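You operate a simulated robot arm through the tools that you are given. There is no shell and no other tool.

The job below is to be done with a simulated robot arm. You get a single attempt, and the scene is never put back.

JOB
Open the covered carton and run its bottle down the collecting belt's lane.
Fine: green cover into the carton bay; stand the bottle where the belt's mouth begins, ahead of the paddle's tip; leave the paddle; table off after. Set down upright: square bottle.

It is judged by the outcome, as a careful person would: the job done as asked, and still so three seconds after it is handed in. It fails if anything else is knocked over, pushed out of place, dropped, spilled or broken. Lids that push on must go on centred and level and be pressed home; caps that screw on are set level and turned clockwise until they are tight.

ROBOT AND FRAMES
A 6-joint arm with a two-finger gripper, fixed in place. Base frame: the origin is at the foot of the arm, x ahead of it, y to its left, z up; the work surface is at about z = 700. Readings come in mm, degrees, newtons and seconds.
Its first joint turns from -166.0 to 166.0 degrees. Payload 2.45 kg.
The tool frame sits at the grasp point between the pads (the TCP): z along the fingers, y along the line on which they close. The tips reach 20 mm beyond it. Largest opening 140 mm; the body of the gripper starts 168 mm behind the TCP.
Orientation is told as [roll, pitch, yaw] about the base's x, y, z axes, in that order, counted from this pose: with the fingers straight down and closing along the base's y, the tool's x points along the base's -x, its y along +y and its z along -z.

CONTROLS
- The arm moves only by the tool jog_arm. Its argument "moves" is one flat list of numbers, 7 for each row, row after row: the shift along the base's x, y, z in mm, then the turn, a rotation vector about the base's x, y, z in degrees, then the closure in counts, from 0 (fully open) to 255 (shut). In form: [dx, dy, dz, ax, ay, az, jaw, dx, dy, dz, ax, ay, az, jaw, ...]. A call has 1 to 20 rows; each row shifts and turns the commanded pose from where the row before left it. Each row takes 0.2 s and may step no farther than 50 mm and 8.6 degrees from the row before; otherwise, or with a gripper value out of range, the whole call is refused. A pose out of reach is approached as far as the arm can. The call stops where the force on the tool passes 40 N (or 10 N more than at its start, if that is more) or the arm is blocked; 0.2 s more then pass. The fingers move at their own pace (about 45 mm/s each) and stop on an object; they squeeze with about 28 N. The grip force told is the motor's: it shows also when the fingers shut on nothing. Time passes only in rows, and 0.2 s behind the last, so rows that do not move let the fingers close. It gives the time, the measured TCP pose, the force on the tool (base axes), the opening and the grip force at its end, in the units of the frame above (readings bear some noise), with the torque about the TCP (base axes, N m) and any sound that the robot's microphone picked up.
- Cameras (640 x 400 px; columns grow to the right, rows downward): "scene" is fixed at [401.1, -650.6, 1544.8]; the picture's right is [0.93, -0.38, 0.00], its down [-0.23, -0.58, -0.78] and it looks along [0.29, 0.72, -0.62] (base axes); focal length 354 px, centre (320, 200). "wrist" rides on the gripper at [78, 11, -209] in the tool frame; the picture's right is [-0.14, 0.99, 0.00], its down [-0.92, -0.13, -0.37] and it looks along [-0.36, -0.05, 0.93] (tool axes); focal length 280 px, centre (320, 200). There is no depth. A picture from a camera that has moved, and an enlarged one, comes with that camera's place and axes in the base frame and with its lens.
- snapshot(camera): a new picture of that camera. The clock stands still meanwhile.
- inspect(camera, box): a new picture of the part [left, top, right, bottom] of that camera's present view, enlarged. The clock stands still meanwhile.
- close_job(): hands the job in; it is judged then, once.

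Nothing tells you positions but the pictures and the camera data. Unless the task says otherwise, let go and move clear before handing in.

The tools are called after ">>>" as a command line: name --argument value ..., lists and objects as JSON in quotes. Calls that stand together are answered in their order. jog_arm: Moves the arm, as the interface text tells. Its arguments: {"type":"object","properties":{"moves":{"type":"array"}},"required":["moves"]} The other tools are called the same way: snapshot (camera) takes a picture; inspect (camera, box) takes an enlarged picture of a part of a camera's view; close_job () hands the job in.

At the start:

```text
time_s: 0.0
position: [835.6, 295.3, 1093.8]
tcp_rot: [0.0, -0.1, 0.1]
contact_force: [-0.2, 1.2, 0.0]
wrist_torque: [0.0, -0.03, 0.03]
finger_gap: 140.2
finger_force: 0.0
```

scene: 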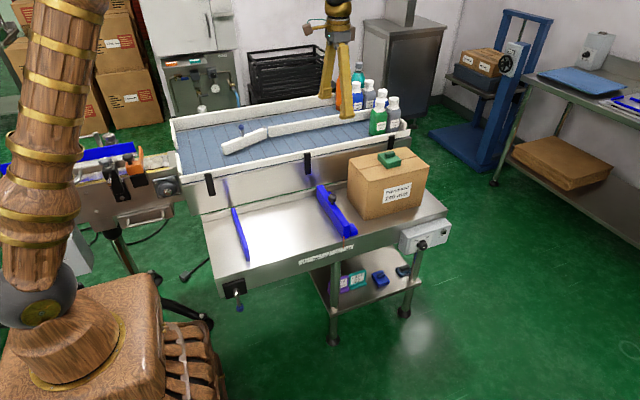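
wrist: 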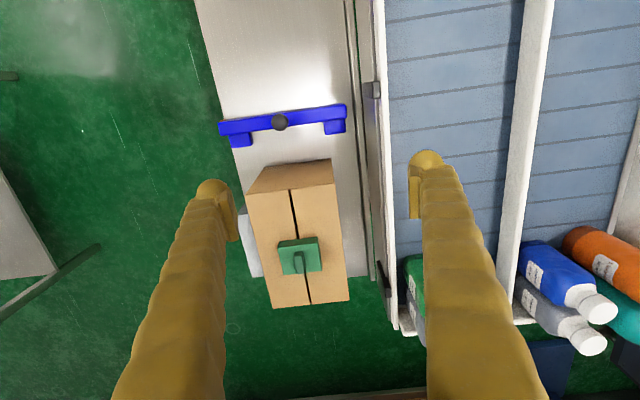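

I see a carton with a green cover/plug on a steel table, a blue bracket, and a bottle-collecting belt behind it with bottles and a paddle. I will look closer at all of it before moving.

>>> inspect --camera "scene" --box '[300, 120, 460, 260]'

>>> inspect --camera "scene" --box '[160, 50, 420, 210]'

>>> inspect --camera "scene" --box '[190, 150, 470, 330]'

>>> inspect --camera "wrist" --box '[200, 80, 400, 320]'

>>> inspect --camera "scene" --box '[320, 50, 430, 150]'

```text
2.86 times, centred on (380, 190) of scene
camera zoom: at [401.1, -650.6, 1544.8], right [0.93, -0.38, 0.0], down [-0.23, -0.58, -0.78], along [0.29, 0.72, -0.62], focal length 1011 px, centre (149, 229)
```

zoom: 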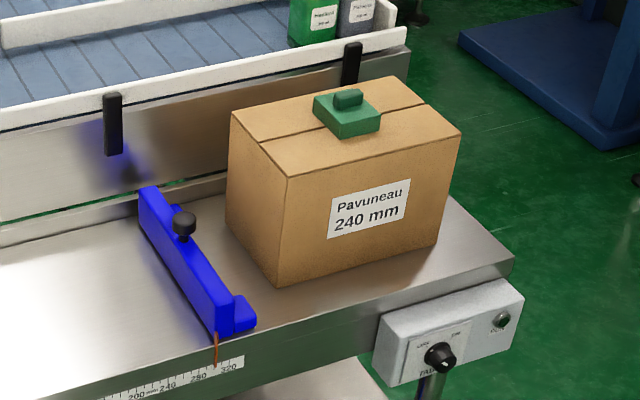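

```text
2.46 times, centred on (290, 130) of scene
camera zoom: at [401.1, -650.6, 1544.8], right [0.93, -0.38, 0.0], down [-0.23, -0.58, -0.78], along [0.29, 0.72, -0.62], focal length 871 px, centre (394, 372)
```

zoom: 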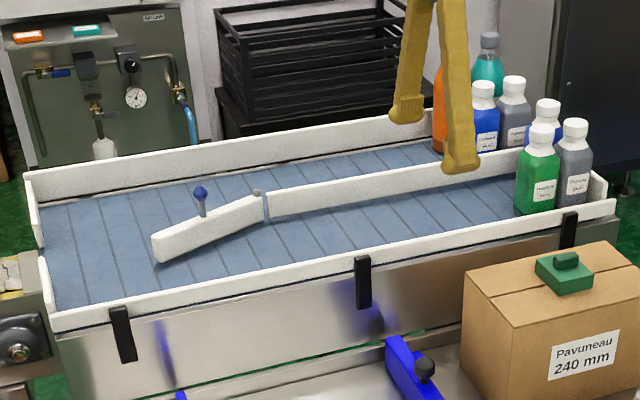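

```text
2.22 times, centred on (330, 240) of scene
camera zoom: at [401.1, -650.6, 1544.8], right [0.93, -0.38, 0.0], down [-0.23, -0.58, -0.78], along [0.29, 0.72, -0.62], focal length 786 px, centre (298, 111)
```

zoom: 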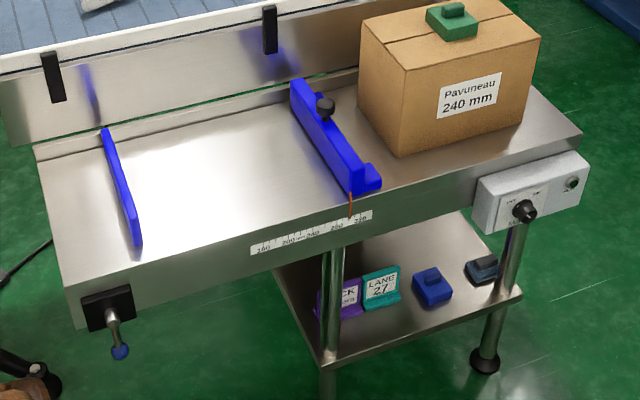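

```text
1.67 times, centred on (300, 200) of wrist
camera zoom: at [757.9, 304.5, 1304.3], right [0.14, 0.99, 0.0], down [0.92, -0.13, 0.37], along [0.36, -0.05, -0.93], focal length 467 px, centre (353, 200)
```

zoom: 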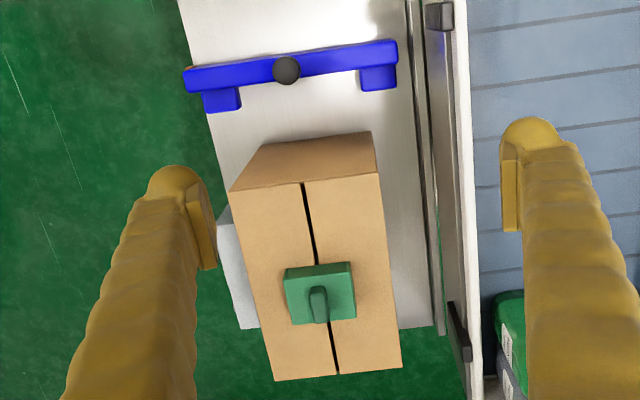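

```text
4.00 times, centred on (375, 100) of scene
camera zoom: at [401.1, -650.6, 1544.8], right [0.93, -0.38, 0.0], down [-0.23, -0.58, -0.78], along [0.29, 0.72, -0.62], focal length 1416 px, centre (100, 600)
```

zoom: 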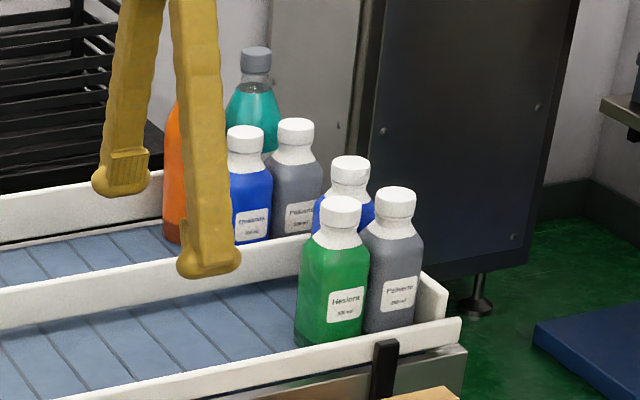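

I need to read the small labels, so I'll look closer at the control box, ruler, shelf items, belt and side machine.

>>> inspect --camera "scene" --box '[390, 210, 460, 260]'

>>> inspect --camera "scene" --box '[280, 210, 380, 280]'

>>> inspect --camera "scene" --box '[320, 255, 420, 315]'

>>> inspect --camera "scene" --box '[0, 120, 200, 260]'

>>> inspect --camera "scene" --box '[200, 190, 270, 310]'

>>> inspect --camera "scene" --box '[440, 10, 640, 150]'

>>> inspect --camera "scene" --box '[340, 140, 440, 220]'

```text
8.00 times, centred on (425, 235) of scene
camera zoom: at [401.1, -650.6, 1544.8], right [0.93, -0.38, 0.0], down [-0.23, -0.58, -0.78], along [0.29, 0.72, -0.62], focal length 2831 px, centre (-520, -80)
```

zoom: 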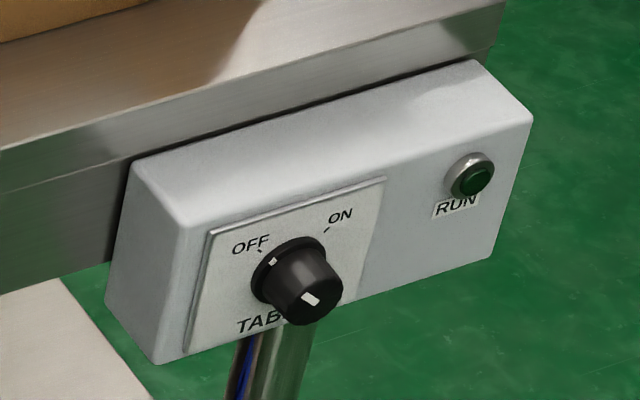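

```text
5.71 times, centred on (330, 245) of scene
camera zoom: at [401.1, -650.6, 1544.8], right [0.93, -0.38, 0.0], down [-0.23, -0.58, -0.78], along [0.29, 0.72, -0.62], focal length 2022 px, centre (263, -57)
```

zoom: 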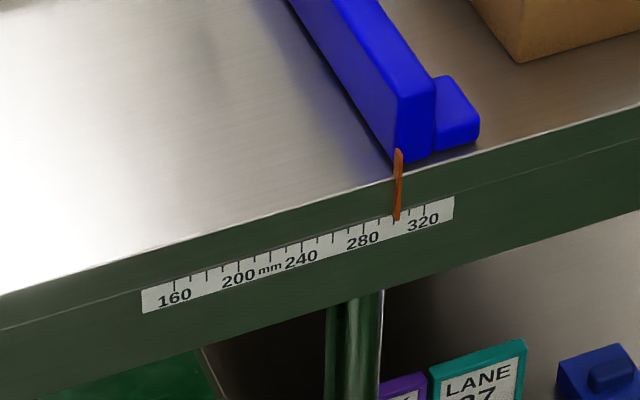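

```text
6.40 times, centred on (370, 285) of scene
camera zoom: at [401.1, -650.6, 1544.8], right [0.93, -0.38, 0.0], down [-0.23, -0.58, -0.78], along [0.29, 0.72, -0.62], focal length 2265 px, centre (0, -344)
```

zoom: 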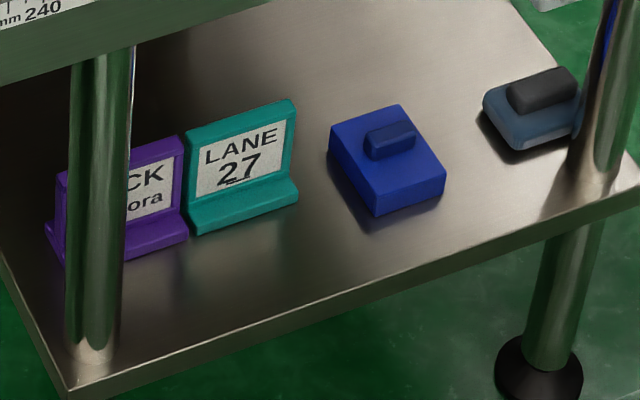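

```text
2.86 times, centred on (100, 190) of scene
camera zoom: at [401.1, -650.6, 1544.8], right [0.93, -0.38, 0.0], down [-0.23, -0.58, -0.78], along [0.29, 0.72, -0.62], focal length 1011 px, centre (949, 229)
```

zoom: 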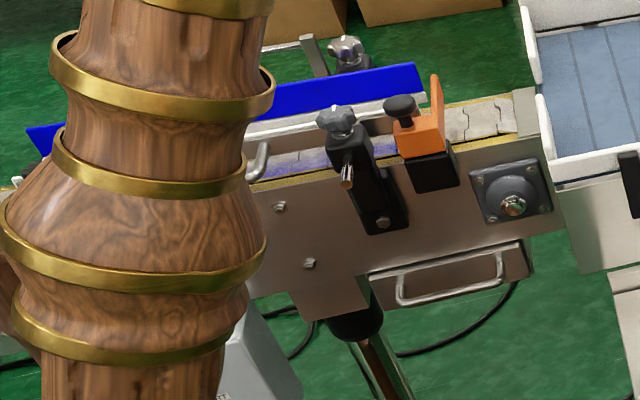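

```text
3.33 times, centred on (235, 250) of scene
camera zoom: at [401.1, -650.6, 1544.8], right [0.93, -0.38, 0.0], down [-0.23, -0.58, -0.78], along [0.29, 0.72, -0.62], focal length 1180 px, centre (603, 33)
```

zoom: 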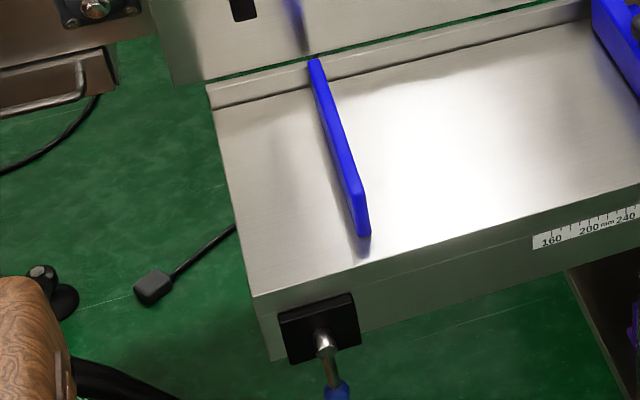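

```text
2.86 times, centred on (540, 80) of scene
camera zoom: at [401.1, -650.6, 1544.8], right [0.93, -0.38, 0.0], down [-0.23, -0.58, -0.78], along [0.29, 0.72, -0.62], focal length 1011 px, centre (-309, 543)
```

zoom: 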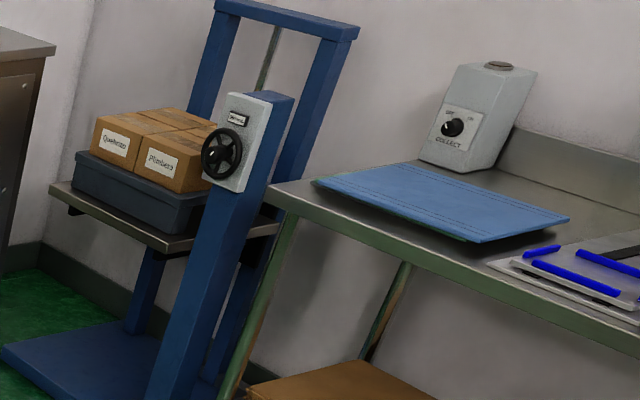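

```text
5.00 times, centred on (390, 180) of scene
camera zoom: at [401.1, -650.6, 1544.8], right [0.93, -0.38, 0.0], down [-0.23, -0.58, -0.78], along [0.29, 0.72, -0.62], focal length 1769 px, centre (-30, 300)
```

zoom: 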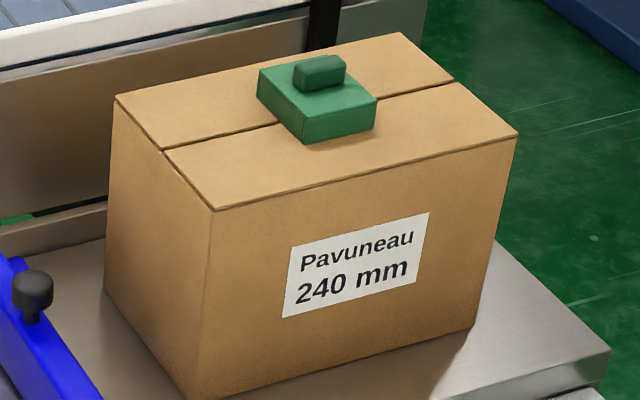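

The control box reads TABLE with OFF and ON, and the belt has two lanes with a paddle at the divider. I want a closer view of the knob, the mouth end of the belt and the paddle.

>>> inspect --camera "scene" --box '[410, 230, 440, 255]'

>>> inspect --camera "scene" --box '[160, 100, 280, 200]'

>>> inspect --camera "scene" --box '[565, 20, 625, 80]'

>>> inspect --camera "scene" --box '[150, 0, 260, 110]'

>>> inspect --camera "wrist" --box '[380, 160, 640, 400]'

>>> inspect --camera "scene" --box '[370, 140, 415, 175]'

```text
16.00 times, centred on (425, 242) of scene
camera zoom: at [401.1, -650.6, 1544.8], right [0.93, -0.38, 0.0], down [-0.23, -0.58, -0.78], along [0.29, 0.72, -0.62], focal length 5662 px, centre (-1360, -480)
```

zoom: 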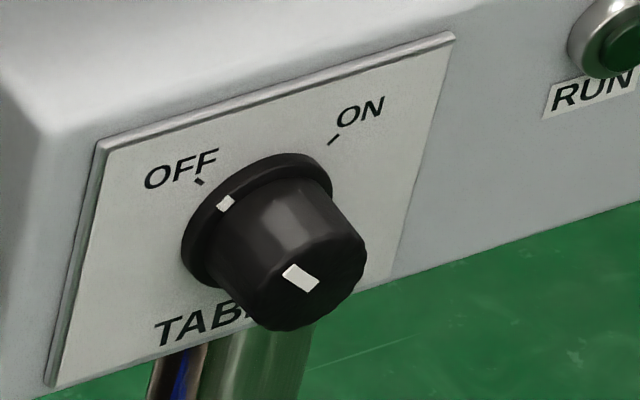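

```text
4.00 times, centred on (220, 150) of scene
camera zoom: at [401.1, -650.6, 1544.8], right [0.93, -0.38, 0.0], down [-0.23, -0.58, -0.78], along [0.29, 0.72, -0.62], focal length 1416 px, centre (720, 400)
```

zoom: 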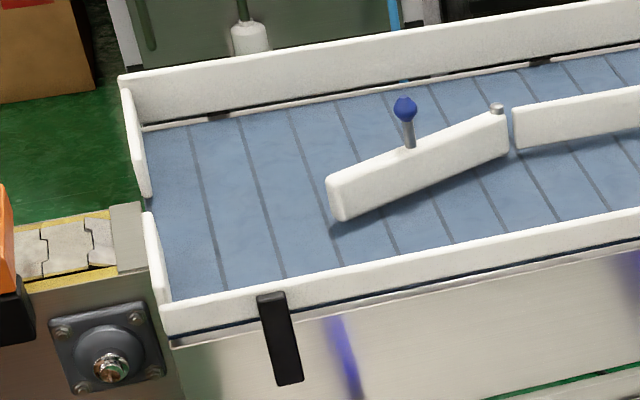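

```text
6.67 times, centred on (595, 50) of scene
camera zoom: at [401.1, -650.6, 1544.8], right [0.93, -0.38, 0.0], down [-0.23, -0.58, -0.78], along [0.29, 0.72, -0.62], focal length 2359 px, centre (-1513, 1200)
```

zoom: 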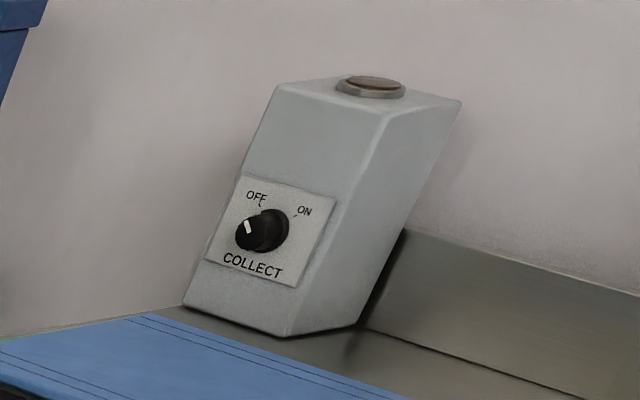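

```text
3.64 times, centred on (205, 55) of scene
camera zoom: at [401.1, -650.6, 1544.8], right [0.93, -0.38, 0.0], down [-0.23, -0.58, -0.78], along [0.29, 0.72, -0.62], focal length 1287 px, centre (738, 727)
```

zoom: 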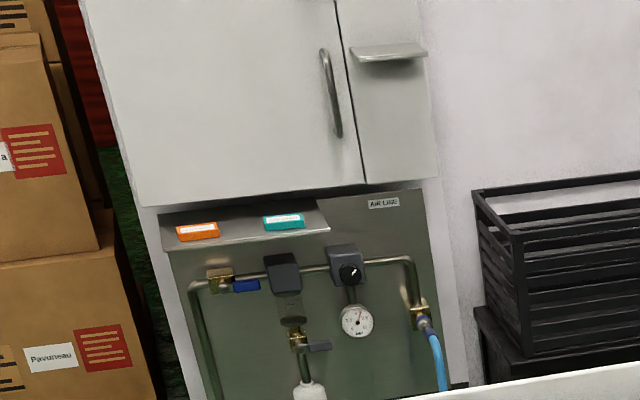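

```text
1.67 times, centred on (510, 280) of wrist
camera zoom: at [757.9, 304.5, 1304.3], right [0.14, 0.99, 0.0], down [0.92, -0.13, 0.37], along [0.36, -0.05, -0.93], focal length 467 px, centre (3, 67)
```

zoom: 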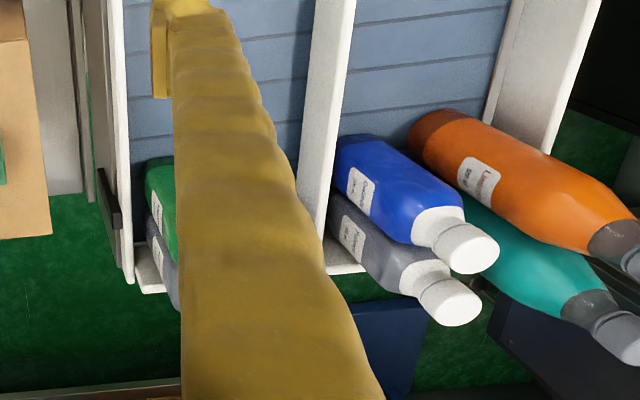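

```text
11.43 times, centred on (392, 158) of scene
camera zoom: at [401.1, -650.6, 1544.8], right [0.93, -0.38, 0.0], down [-0.23, -0.58, -0.78], along [0.29, 0.72, -0.62], focal length 4044 px, centre (-509, 686)
```

zoom: 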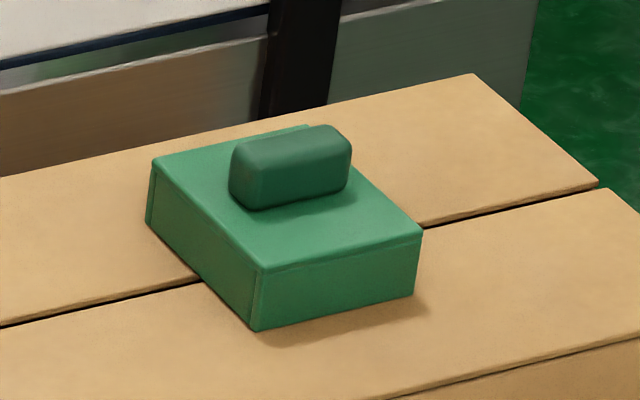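

The knob points at OFF and the RUN lamp is dark, so the belt is stopped. I'll zoom on the cover from the wrist camera first, then swing over to see the belt's mouth from above.

>>> inspect --camera "wrist" --box '[240, 150, 360, 315]'

>>> jog_arm --moves '[-20, 10, 20, 0, 0, 0, 0, -40, 22, 10, 0, 0, 0, 0, -42, 22, 0, 0, 0, 0, 0, -42, 22, 0, 0, 0, 0, 0, -42, 22, 0, 0, 0, 0, 0, -42, 22, 0, 0, 0, 0, 0, -42, 22, 0, 0, 0, 0, 0, -42, 22, 0, 0, 0, 0, 0, -42, 22, 0, 0, 0, 0, 0, -42, 22, 0, 0, 0, 0, 0, -42, 22, 0, 0, 0, 0, 0, -42, 22, 0, 0, 0, 0, 0, -15, 12, 0, 0, 0, 0, 0]'

>>> snapshot --camera "wrist"

>>> snapshot --camera "scene"

```text
2.42 times, centred on (300, 232) of wrist
camera zoom: at [757.9, 304.5, 1304.3], right [0.14, 0.99, 0.0], down [0.92, -0.13, 0.37], along [0.36, -0.05, -0.93], focal length 680 px, centre (368, 121)
```

zoom: 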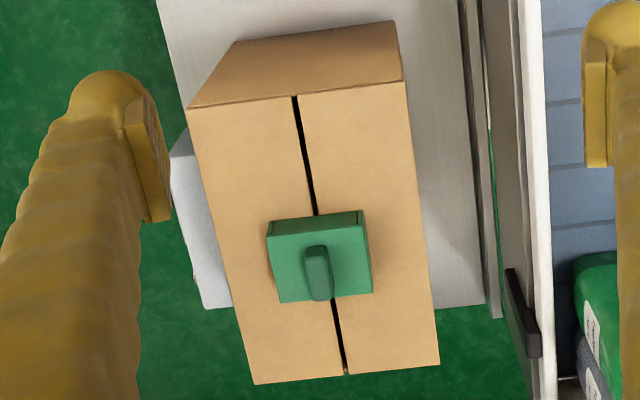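

```text
time_s: 2.7
position: [376.7, 555.9, 1017.8]
tcp_rot: [-7.7, 4.7, -1.7]
contact_force: [-0.5, -0.2, 0.6]
wrist_torque: [-0.01, -0.06, -0.01]
finger_gap: 139.9
finger_force: 0.1
stopped in row 13: the arm was blocked; the commanded pose is now the measured one
```

```text
taken
camera wrist: at [317.4, 595.8, 1231.2], right [0.16, 0.98, -0.14], down [0.95, -0.11, 0.31], along [0.28, -0.18, -0.94], focal length 280 px, centre (320, 200)
```

wrist: 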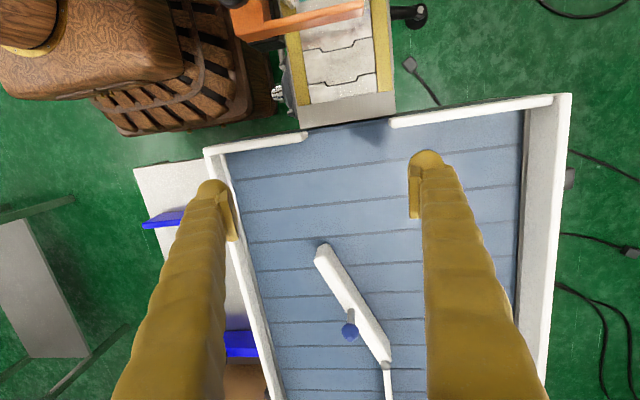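

```text
taken
```

scene: 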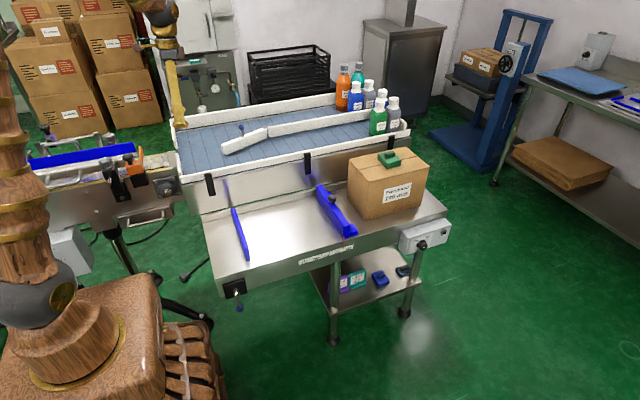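

The arm folded up against its limit there, but I got a clear overhead view. The mouth gap is at about x 337, y 526–628, and the paddle tip is near (495, 520), leading into the far lane. Now back towards the carton for a close look at the green cover.

>>> jog_arm --moves '[38, -25, 5, 2.5, -1.6, 0.6, 0, 39, -25, 5, 2.6, -1.6, 0.6, 0, 39, -25, 5, 2.6, -1.5, 0.5, 0, 39, -25, 5, 0, 0, 0, 0, 39, -25, 5, 0, 0, 0, 0, 39, -25, 5, 0, 0, 0, 0, 39, -25, 5, 0, 0, 0, 0, 39, -25, 5, 0, 0, 0, 0, 39, -25, 5, 0, 0, 0, 0, 39, -25, 5, 0, 0, 0, 0, 39, -25, 5, 0, 0, 0, 0, 39, -25, 5, 0, 0, 0, 0, 39, -25, 2, 0, 0, 0, 0, 0, 0, 0, 0, 0, 0, 0]'

>>> snapshot --camera "wrist"

>>> inspect --camera "wrist" --box '[220, 100, 420, 260]'

```text
time_s: 5.7
position: [881.4, 234.7, 1080.7]
tcp_rot: [0.3, -0.1, 0.4]
contact_force: [-1.4, 0.0, 0.3]
wrist_torque: [0.0, -0.04, 0.0]
finger_gap: 139.8
finger_force: 0.1
```

```text
taken
camera wrist: at [803.1, 243.3, 1292.2], right [0.13, 0.99, 0.0], down [0.92, -0.12, 0.37], along [0.37, -0.04, -0.93], focal length 280 px, centre (320, 200)
```

wrist: 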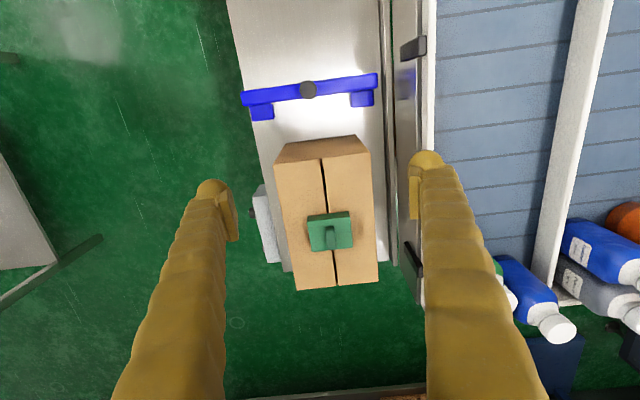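

```text
2.50 times, centred on (320, 180) of wrist
camera zoom: at [803.1, 243.3, 1292.2], right [0.13, 0.99, 0.0], down [0.92, -0.12, 0.37], along [0.37, -0.04, -0.93], focal length 701 px, centre (320, 250)
```

zoom: 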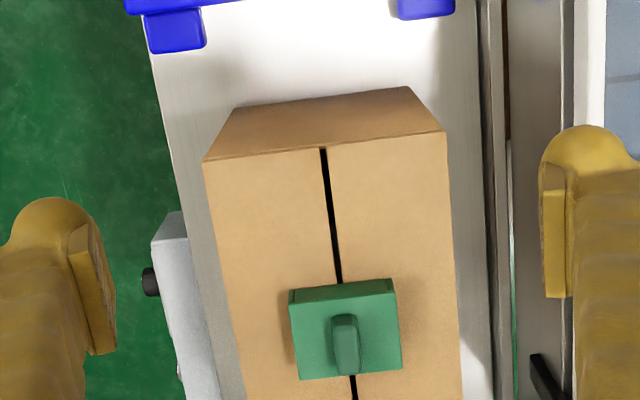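

The cover sits at about (1022, 235), centred on the carton, and its grip runs along x. That is near the edge of the arm's reach, so I'll test how far it goes with the tool straight down at a safe height.

>>> jog_arm --moves '[25, 0, -15, 0, 0, 0, 0, 25, 0, -15, 0, 0, 0, 0, 25, 0, -15, 0, 0, 0, 0, 25, 0, -15, 0, 0, 0, 0, 0, 0, 0, 0, 0, 0, 0]'

>>> snapshot --camera "wrist"

>>> snapshot --camera "scene"

```text
time_s: 6.9
position: [981.8, 234.6, 1022.4]
tcp_rot: [0.4, -0.1, 0.5]
contact_force: [1.7, 0.2, -0.4]
wrist_torque: [0.0, 0.01, 0.03]
finger_gap: 140.0
finger_force: 0.0
```

```text
taken
camera wrist: at [903.5, 243.0, 1232.6], right [0.13, 0.99, 0.0], down [0.92, -0.12, 0.37], along [0.37, -0.04, -0.93], focal length 280 px, centre (320, 200)
```

wrist: 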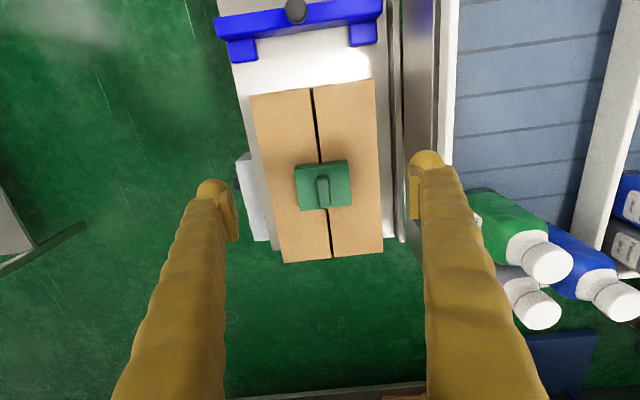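

```text
taken
```

scene: 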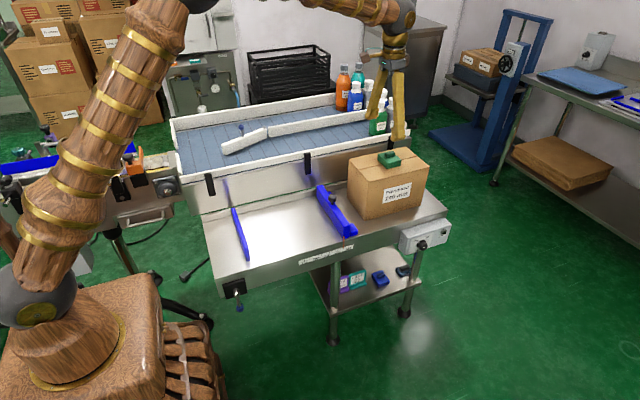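

It reaches past 1009 mm radius fine at this height. I'll go on to a spot right over the grip, still about 40 mm above it.

>>> jog_arm --moves '[20, 0, -15, 0, 0, 0, 60, 20, -1, -15, 0, 0, 0, 100, 0, 0, -7, 0, 0, 0, 150, 0, 0, 0, 0, 0, 0, 170]'

>>> snapshot --camera "wrist"

>>> inspect --camera "scene" --box '[340, 60, 450, 200]'

```text
time_s: 7.9
position: [1022.1, 232.9, 985.2]
tcp_rot: [0.3, -0.1, 0.5]
contact_force: [0.2, -0.5, 0.2]
wrist_torque: [0.01, -0.05, 0.02]
finger_gap: 55.6
finger_force: 0.0
```

```text
taken
camera wrist: at [943.6, 240.9, 1195.9], right [0.13, 0.99, 0.0], down [0.92, -0.12, 0.37], along [0.37, -0.04, -0.93], focal length 280 px, centre (320, 200)
```

wrist: 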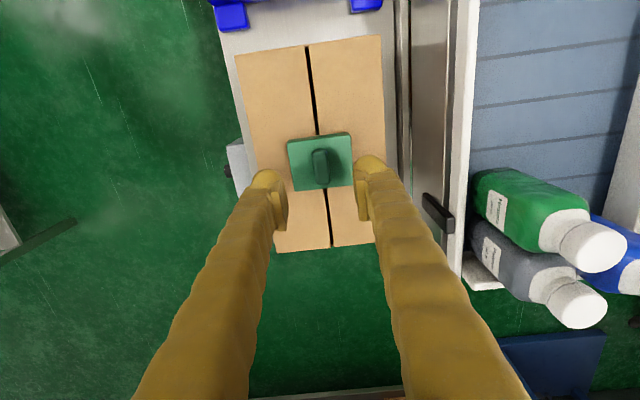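

```text
2.86 times, centred on (395, 130) of scene
camera zoom: at [401.1, -650.6, 1544.8], right [0.93, -0.38, 0.0], down [-0.23, -0.58, -0.78], along [0.29, 0.72, -0.62], focal length 1011 px, centre (106, 400)
```

zoom: 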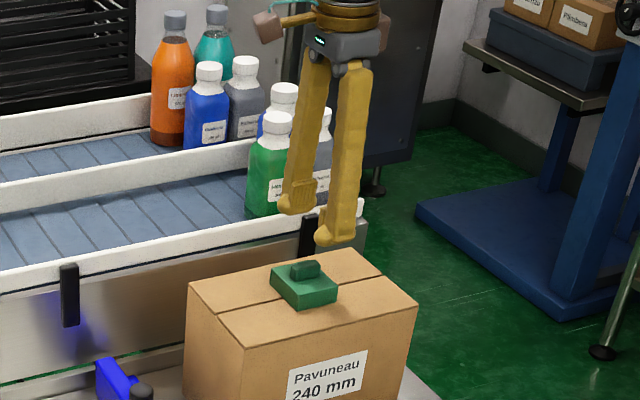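

The tool is centred over the grip. I'll lower in small steps with the jaws around the grip, then check from the side before closing.

>>> jog_arm --moves '[0, 0, -20, 0, 0, 0, 170, -1, 0, -20, 0, 0, 0, 170, 0, 0, -12, 0, 0, 0, 170, 0, 0, -8, 0, 0, 0, 170, 0, 0, 0, 0, 0, 0, 170]'

>>> inspect --camera "scene" --box '[360, 120, 430, 180]'

>>> inspect --camera "wrist" --box '[240, 80, 400, 200]'

```text
time_s: 9.1
position: [1022.1, 230.9, 924.9]
tcp_rot: [0.3, -0.2, 0.4]
contact_force: [0.0, 0.0, 0.3]
wrist_torque: [0.02, -0.01, 0.0]
finger_gap: 46.6
finger_force: 0.0
```

```text
6.67 times, centred on (395, 150) of scene
camera zoom: at [401.1, -650.6, 1544.8], right [0.93, -0.38, 0.0], down [-0.23, -0.58, -0.78], along [0.29, 0.72, -0.62], focal length 2359 px, centre (-180, 533)
```

zoom: 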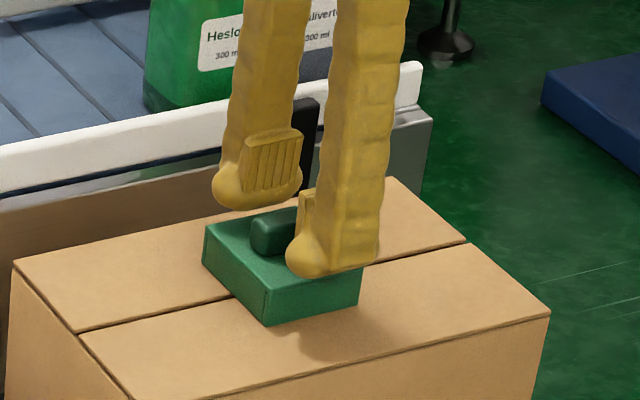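

```text
3.33 times, centred on (320, 140) of wrist
camera zoom: at [942.8, 239.6, 1136.0], right [0.13, 0.99, 0.0], down [0.92, -0.12, 0.37], along [0.37, -0.04, -0.93], focal length 935 px, centre (320, 400)
```

zoom: 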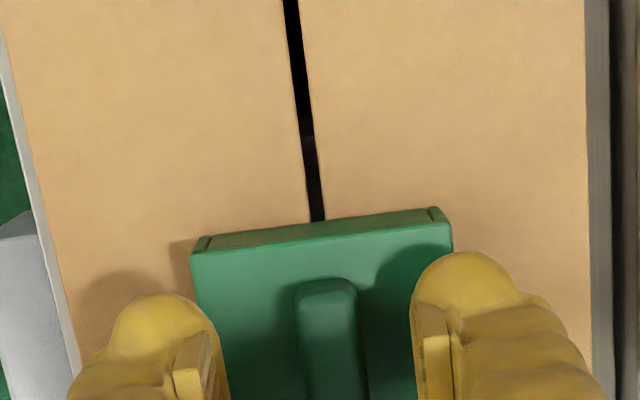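

The pads straddle the grip evenly, with the tips level with its top. I'll drop another 13 mm and close on it.

>>> jog_arm --moves '[-1, 1, -6, 0, 0, 0, 170, 0, 0, -5, 0, 0, 0, 170, 0, 0, -2, 0, 0, 0, 170, 0, 0, 0, 0, 0, 0, 170]'

>>> inspect --camera "scene" --box '[360, 120, 430, 180]'

```text
time_s: 10.0
position: [1020.3, 233.3, 917.5]
tcp_rot: [0.3, -0.4, 0.5]
contact_force: [0.1, -1.3, 9.8]
wrist_torque: [-0.13, 0.03, -0.01]
finger_gap: 46.6
finger_force: 0.2
stopped in row 4: the force on the tool passed its limit at 42 N (the readings are from after the stop); the commanded pose is now the measured one
```

```text
6.67 times, centred on (395, 150) of scene
camera zoom: at [401.1, -650.6, 1544.8], right [0.93, -0.38, 0.0], down [-0.23, -0.58, -0.78], along [0.29, 0.72, -0.62], focal length 2359 px, centre (-180, 533)
```

zoom: 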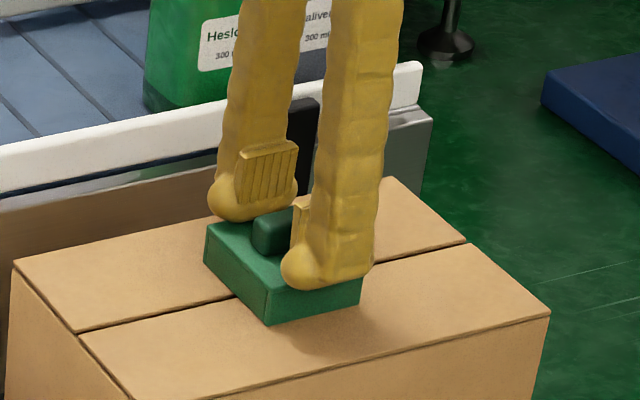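

The tips touched the cover's top at TCP height about 917, so that surface is near 896. I'll rise 2 mm and close on the grip.

>>> jog_arm --moves '[0, 0, 2, 0, 0, 0, 170, 0, 0, 0, 0, 0, 0, 200, 0, 0, 0, 0, 0, 0, 255, 0, 0, 0, 0, 0, 0, 255, 0, 0, 0, 0, 0, 0, 255, 0, 0, 0, 0, 0, 0, 255]'

>>> inspect --camera "scene" --box '[360, 120, 430, 180]'

```text
time_s: 11.4
position: [1019.9, 234.6, 919.2]
tcp_rot: [0.3, -0.3, 0.5]
contact_force: [0.3, 0.4, -0.2]
wrist_torque: [-0.01, -0.01, 0.01]
finger_gap: 14.5
finger_force: 27.5
```

```text
6.67 times, centred on (395, 150) of scene
camera zoom: at [401.1, -650.6, 1544.8], right [0.93, -0.38, 0.0], down [-0.23, -0.58, -0.78], along [0.29, 0.72, -0.62], focal length 2359 px, centre (-180, 533)
```

zoom: 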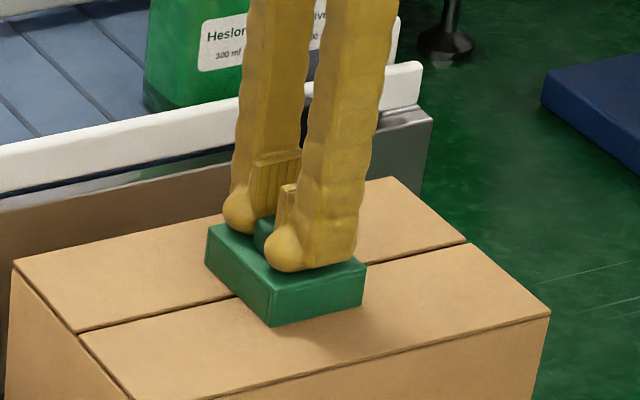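

The grip is held (14.5 mm, 27 N). Lifting slowly and straight up now, watching what comes with it.

>>> jog_arm --moves '[0, 0, 4, 0, 0, 0, 255, 0, 0, 6, 0, 0, 0, 255, 0, 0, 8, 0, 0, 0, 255, 0, 0, 10, 0, 0, 0, 255, 0, 0, 0, 0, 0, 0, 255]'

>>> inspect --camera "scene" --box '[340, 110, 440, 230]'

>>> snapshot --camera "wrist"

```text
time_s: 12.6
position: [1021.0, 235.4, 946.5]
tcp_rot: [0.3, -0.4, 0.5]
contact_force: [0.2, -0.4, 0.2]
wrist_torque: [-0.01, -0.03, -0.02]
finger_gap: 0.2
finger_force: 28.5
```

```text
3.33 times, centred on (390, 170) of scene
camera zoom: at [401.1, -650.6, 1544.8], right [0.93, -0.38, 0.0], down [-0.23, -0.58, -0.78], along [0.29, 0.72, -0.62], focal length 1180 px, centre (87, 300)
```

zoom: 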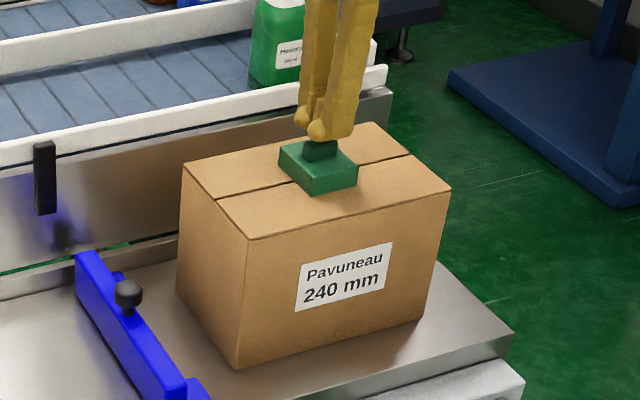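

```text
taken
camera wrist: at [941.5, 243.0, 1157.0], right [0.13, 0.99, 0.01], down [0.92, -0.12, 0.37], along [0.37, -0.04, -0.93], focal length 280 px, centre (320, 200)
```

wrist: 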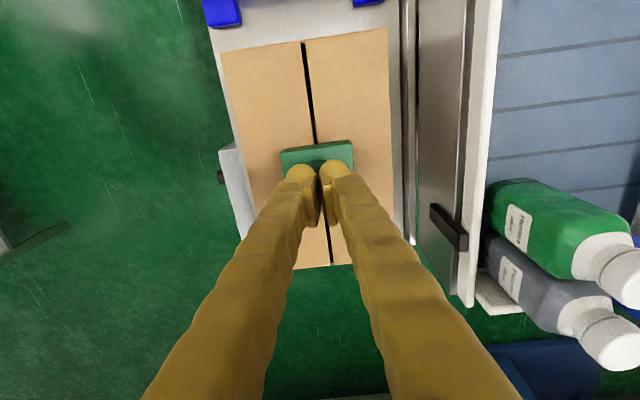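

The jaws slid off the rounded grip, as they only caught its top. The cover is still in place. I'll open, rise a little and look at the cover's body, which gives a deeper hold.

>>> jog_arm --moves '[0, 0, 15, 0, 0, 0, 200, 0, 0, 15, 0, 0, 0, 120, 0, 0, 10, 0, 0, 0, 80, 0, 0, 0, 0, 0, 0, 80, 0, 0, 0, 0, 0, 0, 80]'

>>> inspect --camera "wrist" --box '[250, 90, 390, 220]'

>>> inspect --camera "scene" --box '[365, 135, 425, 180]'

```text
time_s: 13.8
position: [1021.0, 234.8, 985.2]
tcp_rot: [0.2, -0.3, 0.5]
contact_force: [0.1, 0.1, -0.8]
wrist_torque: [0.0, 0.03, 0.02]
finger_gap: 95.8
finger_force: 0.0
```

```text
3.08 times, centred on (320, 155) of wrist
camera zoom: at [941.9, 242.6, 1196.4], right [0.13, 0.99, 0.01], down [0.92, -0.12, 0.37], along [0.37, -0.04, -0.93], focal length 863 px, centre (320, 338)
```

zoom: 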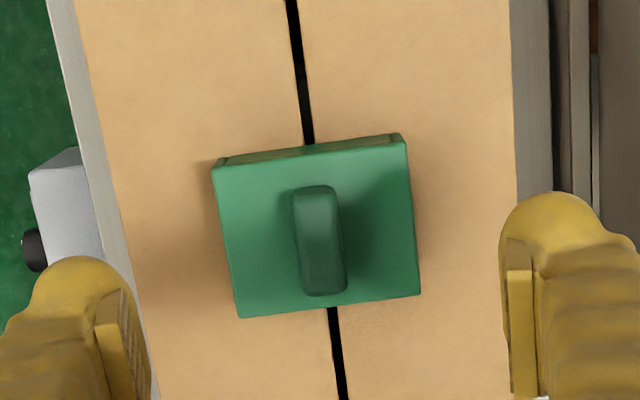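

```text
8.89 times, centred on (395, 158) of scene
camera zoom: at [401.1, -650.6, 1544.8], right [0.93, -0.38, 0.0], down [-0.23, -0.58, -0.78], along [0.29, 0.72, -0.62], focal length 3146 px, centre (-347, 578)
```

zoom: 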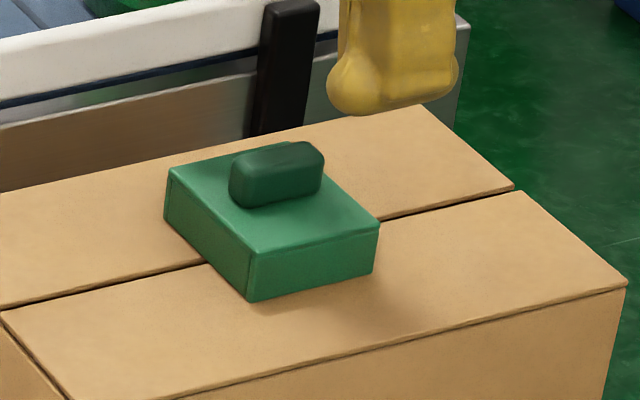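

The cover's body measures about 56 × 67 mm, centred at (1021.5, 234.5), with its top near z 896 and the carton top at about 867. I'll hold it by its sides, lowering until the tips are just above the carton.

>>> jog_arm --moves '[0, 0, -25, 0, 0, 0, 80, 0, 0, -25, 0, 0, 0, 80, 0, 0, -20, 0, 0, 0, 80, 0, 0, -15, 0, 0, 0, 80, 0, 0, -5, 0, 0, 0, 80, 0, 0, 0, 0, 0, 0, 80]'

>>> inspect --camera "scene" --box '[360, 120, 430, 180]'

```text
time_s: 15.2
position: [1020.8, 233.4, 893.4]
tcp_rot: [0.3, -0.3, 0.4]
contact_force: [-0.5, 0.4, 0.1]
wrist_torque: [-0.03, 0.01, -0.01]
finger_gap: 95.8
finger_force: 0.1
```

```text
6.67 times, centred on (395, 150) of scene
camera zoom: at [401.1, -650.6, 1544.8], right [0.93, -0.38, 0.0], down [-0.23, -0.58, -0.78], along [0.29, 0.72, -0.62], focal length 2359 px, centre (-180, 533)
```

zoom: 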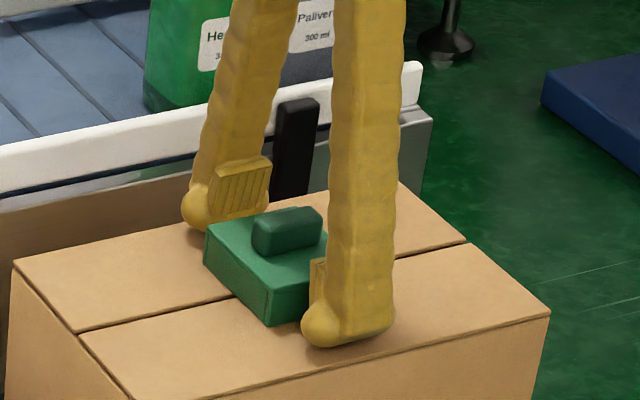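

Fingers are alongside the cover with the tips just clear of the carton. Closing on its sides now.

>>> jog_arm --moves '[0, 1, -1.5, 0, 0, 0, 80, 0, 0, 0, 0, 0, 0, 120, 0, 0, 0, 0, 0, 0, 200, 0, 0, 0, 0, 0, 0, 255, 0, 0, 0, 0, 0, 0, 255, 0, 0, 0, 0, 0, 0, 255]'

>>> inspect --camera "scene" --box '[360, 120, 430, 180]'

```text
time_s: 16.6
position: [1020.7, 235.7, 892.9]
tcp_rot: [0.2, -0.3, 0.5]
contact_force: [0.4, -0.7, -0.7]
wrist_torque: [-0.01, 0.0, 0.02]
finger_gap: 66.9
finger_force: 28.0
```

```text
6.67 times, centred on (395, 150) of scene
camera zoom: at [401.1, -650.6, 1544.8], right [0.93, -0.38, 0.0], down [-0.23, -0.58, -0.78], along [0.29, 0.72, -0.62], focal length 2359 px, centre (-180, 533)
```

zoom: 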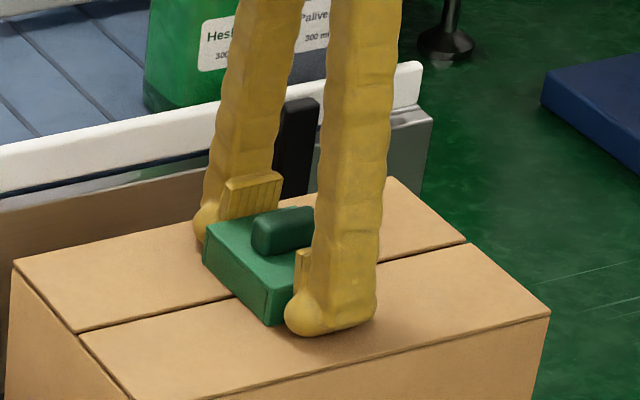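

The jaws hold the cover's sides at 67 mm. Lifting gently, a few millimetres per step.

>>> jog_arm --moves '[0, 0, 2, 0, 0, 0, 255, 0, 0, 3, 0, 0, 0, 255, 0, 0, 4, 0, 0, 0, 255, 0, 0, 0, 0, 0, 0, 255]'

>>> inspect --camera "scene" --box '[340, 110, 440, 230]'

```text
time_s: 17.6
position: [1020.2, 233.9, 902.6]
tcp_rot: [0.3, -0.3, 0.5]
contact_force: [-0.3, -0.7, -0.4]
wrist_torque: [0.0, 0.08, 0.0]
finger_gap: 66.7
finger_force: 28.1
```

```text
3.33 times, centred on (390, 170) of scene
camera zoom: at [401.1, -650.6, 1544.8], right [0.93, -0.38, 0.0], down [-0.23, -0.58, -0.78], along [0.29, 0.72, -0.62], focal length 1180 px, centre (87, 300)
```

zoom: 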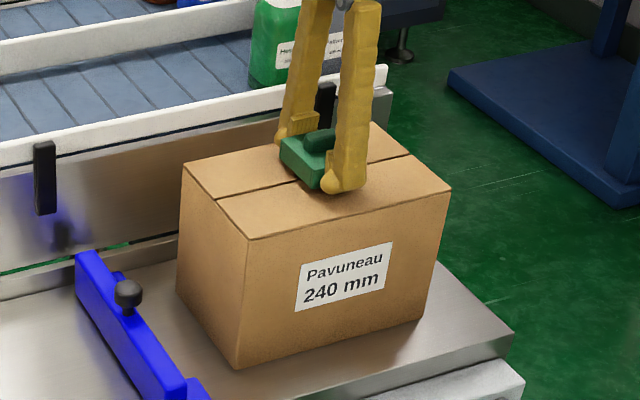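

The cover is coming up with hardly any force and the carton hasn't moved. Lifting further to see what's below.

>>> jog_arm --moves '[0, 0, 8, 0, 0, 0, 255, 0, 0, 15, 0, 0, 0, 255, 0, 0, 20, 0, 0, 0, 255, 0, 0, 25, 0, 0, 0, 255, -15, 0, 20, 0, 0, 0, 255, 0, 0, 0, 0, 0, 0, 255]'

>>> inspect --camera "scene" --box '[340, 80, 440, 230]'

>>> snapshot --camera "wrist"

```text
time_s: 19.0
position: [1006.6, 234.0, 992.5]
tcp_rot: [0.2, -0.2, 0.5]
contact_force: [-0.4, -0.2, -0.3]
wrist_torque: [0.01, -0.01, -0.02]
finger_gap: 66.8
finger_force: 27.8
```

```text
2.67 times, centred on (390, 155) of scene
camera zoom: at [401.1, -650.6, 1544.8], right [0.93, -0.38, 0.0], down [-0.23, -0.58, -0.78], along [0.29, 0.72, -0.62], focal length 944 px, centre (133, 320)
```

zoom: 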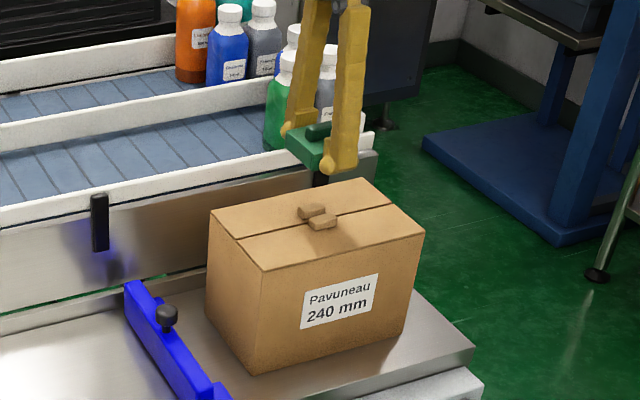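

```text
taken
camera wrist: at [927.4, 242.3, 1203.5], right [0.13, 0.99, 0.01], down [0.92, -0.12, 0.37], along [0.37, -0.04, -0.93], focal length 280 px, centre (320, 200)
```

wrist: 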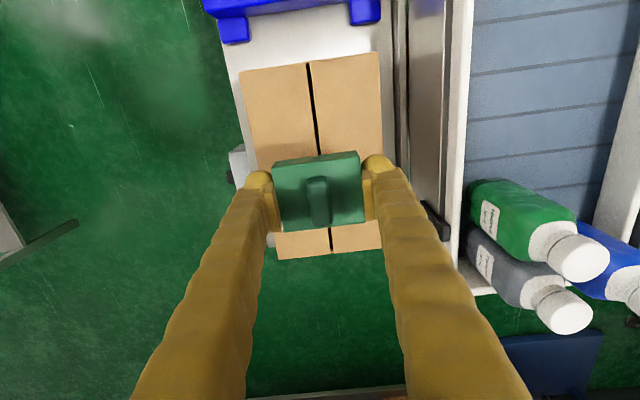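

The cover is off and shows two pull tabs, one on each flap of the carton. First I'll carry the cover to the carton bay between the two blue stops, around (635, 235).

>>> jog_arm --moves '[-30, 0, 0, 0, 0, 0, 255, -42, 0, 0, 0, 0, 0, 255, -43, 0, 0, 0, 0, 0, 255, -43, 0, 0, 0, 0, 0, 255, -43, 0, -5, 0, 0, 0, 255, -43, 0, -10, 0, 0, 0, 255, -43, 0, -15, 0, 0, 0, 255, -43, 0, -15, 0, 0, 0, 255, -30, 0, -20, 0, 0, 0, 255, -11, 0, -30, 0, 0, 0, 255, 0, 0, -30, 0, 0, 0, 255, 0, 0, 0, 0, 0, 0, 255]'

>>> snapshot --camera "wrist"

>>> snapshot --camera "scene"

```text
time_s: 21.6
position: [636.9, 236.2, 868.2]
tcp_rot: [0.3, -0.2, 0.5]
contact_force: [-0.1, -0.7, -0.2]
wrist_torque: [-0.05, 0.01, 0.01]
finger_gap: 67.0
finger_force: 27.9
```

```text
taken
camera wrist: at [557.4, 244.0, 1078.8], right [0.13, 0.99, 0.01], down [0.92, -0.12, 0.37], along [0.37, -0.04, -0.93], focal length 280 px, centre (320, 200)
```

wrist: 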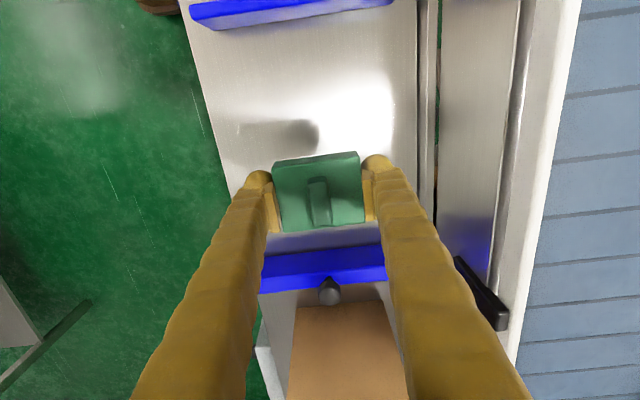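

```text
taken
```

scene: 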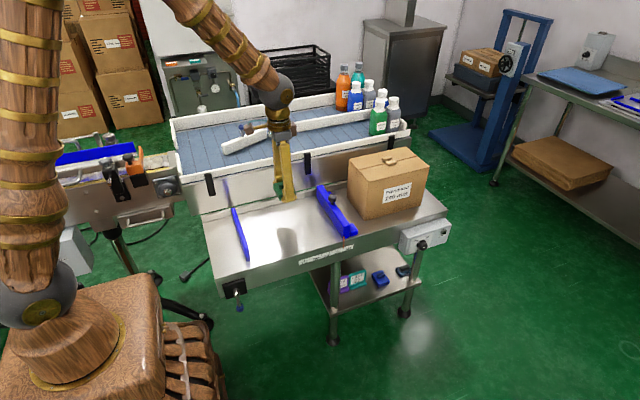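

The cover hangs over the bay, clear of both blue stops. Lowering it to the table, slowly at the end.

>>> jog_arm --moves '[0, 0, -40, 0, 0, 0, 255, 0, 0, -40, 0, 0, 0, 255, 0, 0, -35, 0, 0, 0, 255, 0, 0, -15, 0, 0, 0, 255, 0, 0, -6, 0, 0, 0, 255, 0, 0, -3, 0, 0, 0, 255, 0, 0, 0, 0, 0, 0, 255]'

>>> inspect --camera "scene" --box '[230, 160, 360, 270]'

```text
time_s: 23.2
position: [634.4, 235.3, 727.4]
tcp_rot: [0.4, -0.3, 0.5]
contact_force: [0.8, 0.5, -0.3]
wrist_torque: [0.0, 0.01, 0.0]
finger_gap: 67.1
finger_force: 28.1
```

```text
3.64 times, centred on (295, 215) of scene
camera zoom: at [401.1, -650.6, 1544.8], right [0.93, -0.38, 0.0], down [-0.23, -0.58, -0.78], along [0.29, 0.72, -0.62], focal length 1287 px, centre (411, 146)
```

zoom: 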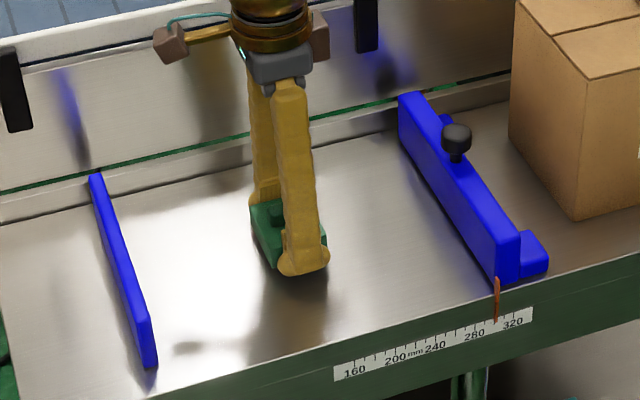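

>>> jog_arm --moves '[0, 0, -2, 0, 0, 0, 255, 0, 0, -2, 0, 0, 0, 255, 0, 0, 0, 0, 0, 0, 255]'

>>> inspect --camera "scene" --box '[260, 185, 320, 235]'

```text
time_s: 24.0
position: [634.0, 234.9, 721.6]
tcp_rot: [0.3, -0.3, 0.5]
contact_force: [0.8, 0.0, -0.6]
wrist_torque: [-0.03, 0.03, 0.0]
finger_gap: 67.0
finger_force: 27.7
```

```text
8.00 times, centred on (290, 210) of scene
camera zoom: at [401.1, -650.6, 1544.8], right [0.93, -0.38, 0.0], down [-0.23, -0.58, -0.78], along [0.29, 0.72, -0.62], focal length 2831 px, centre (560, 120)
```

zoom: 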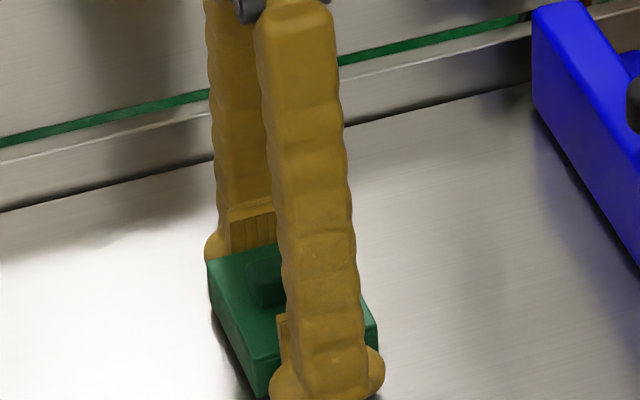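

>>> jog_arm --moves '[0, 0, -1, 0, 0, 0, 255, 0, 0, 0, 0, 0, 0, 255]'

>>> inspect --camera "scene" --box '[275, 205, 315, 240]'

```text
time_s: 24.6
position: [635.1, 234.5, 721.1]
tcp_rot: [0.3, -0.3, 0.5]
contact_force: [0.0, 0.1, -0.7]
wrist_torque: [0.02, -0.01, 0.01]
finger_gap: 66.7
finger_force: 28.5
```

```text
11.43 times, centred on (295, 222) of scene
camera zoom: at [401.1, -650.6, 1544.8], right [0.93, -0.38, 0.0], down [-0.23, -0.58, -0.78], along [0.29, 0.72, -0.62], focal length 4044 px, centre (606, -57)
```

zoom: 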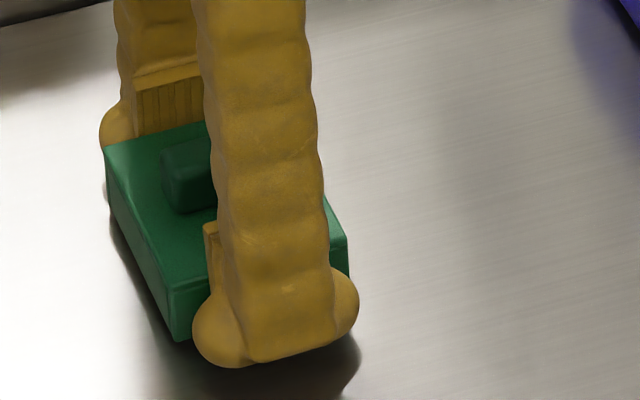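

>>> jog_arm --moves '[0, 0, -1, 0, 0, 0, 255, 0, 0, -1, 0, 0, 0, 255, 0, 0, 0, 0, 0, 0, 255]'

>>> inspect --camera "scene" --box '[275, 205, 315, 240]'

```text
time_s: 25.4
position: [636.2, 234.4, 720.8]
tcp_rot: [0.3, -0.4, 0.5]
contact_force: [-0.5, -0.9, -0.7]
wrist_torque: [-0.01, -0.01, 0.01]
finger_gap: 66.6
finger_force: 27.9
```

```text
11.43 times, centred on (295, 222) of scene
camera zoom: at [401.1, -650.6, 1544.8], right [0.93, -0.38, 0.0], down [-0.23, -0.58, -0.78], along [0.29, 0.72, -0.62], focal length 4044 px, centre (606, -57)
```

zoom: 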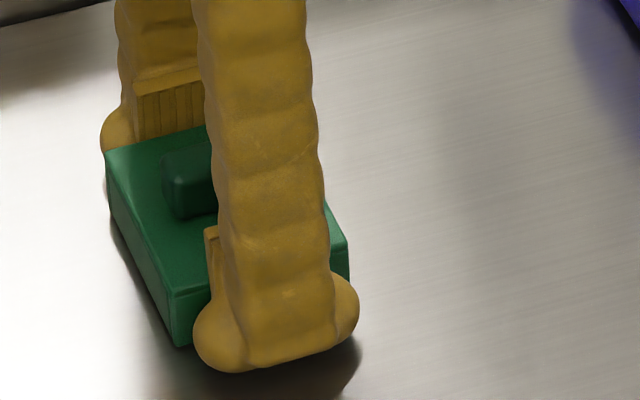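

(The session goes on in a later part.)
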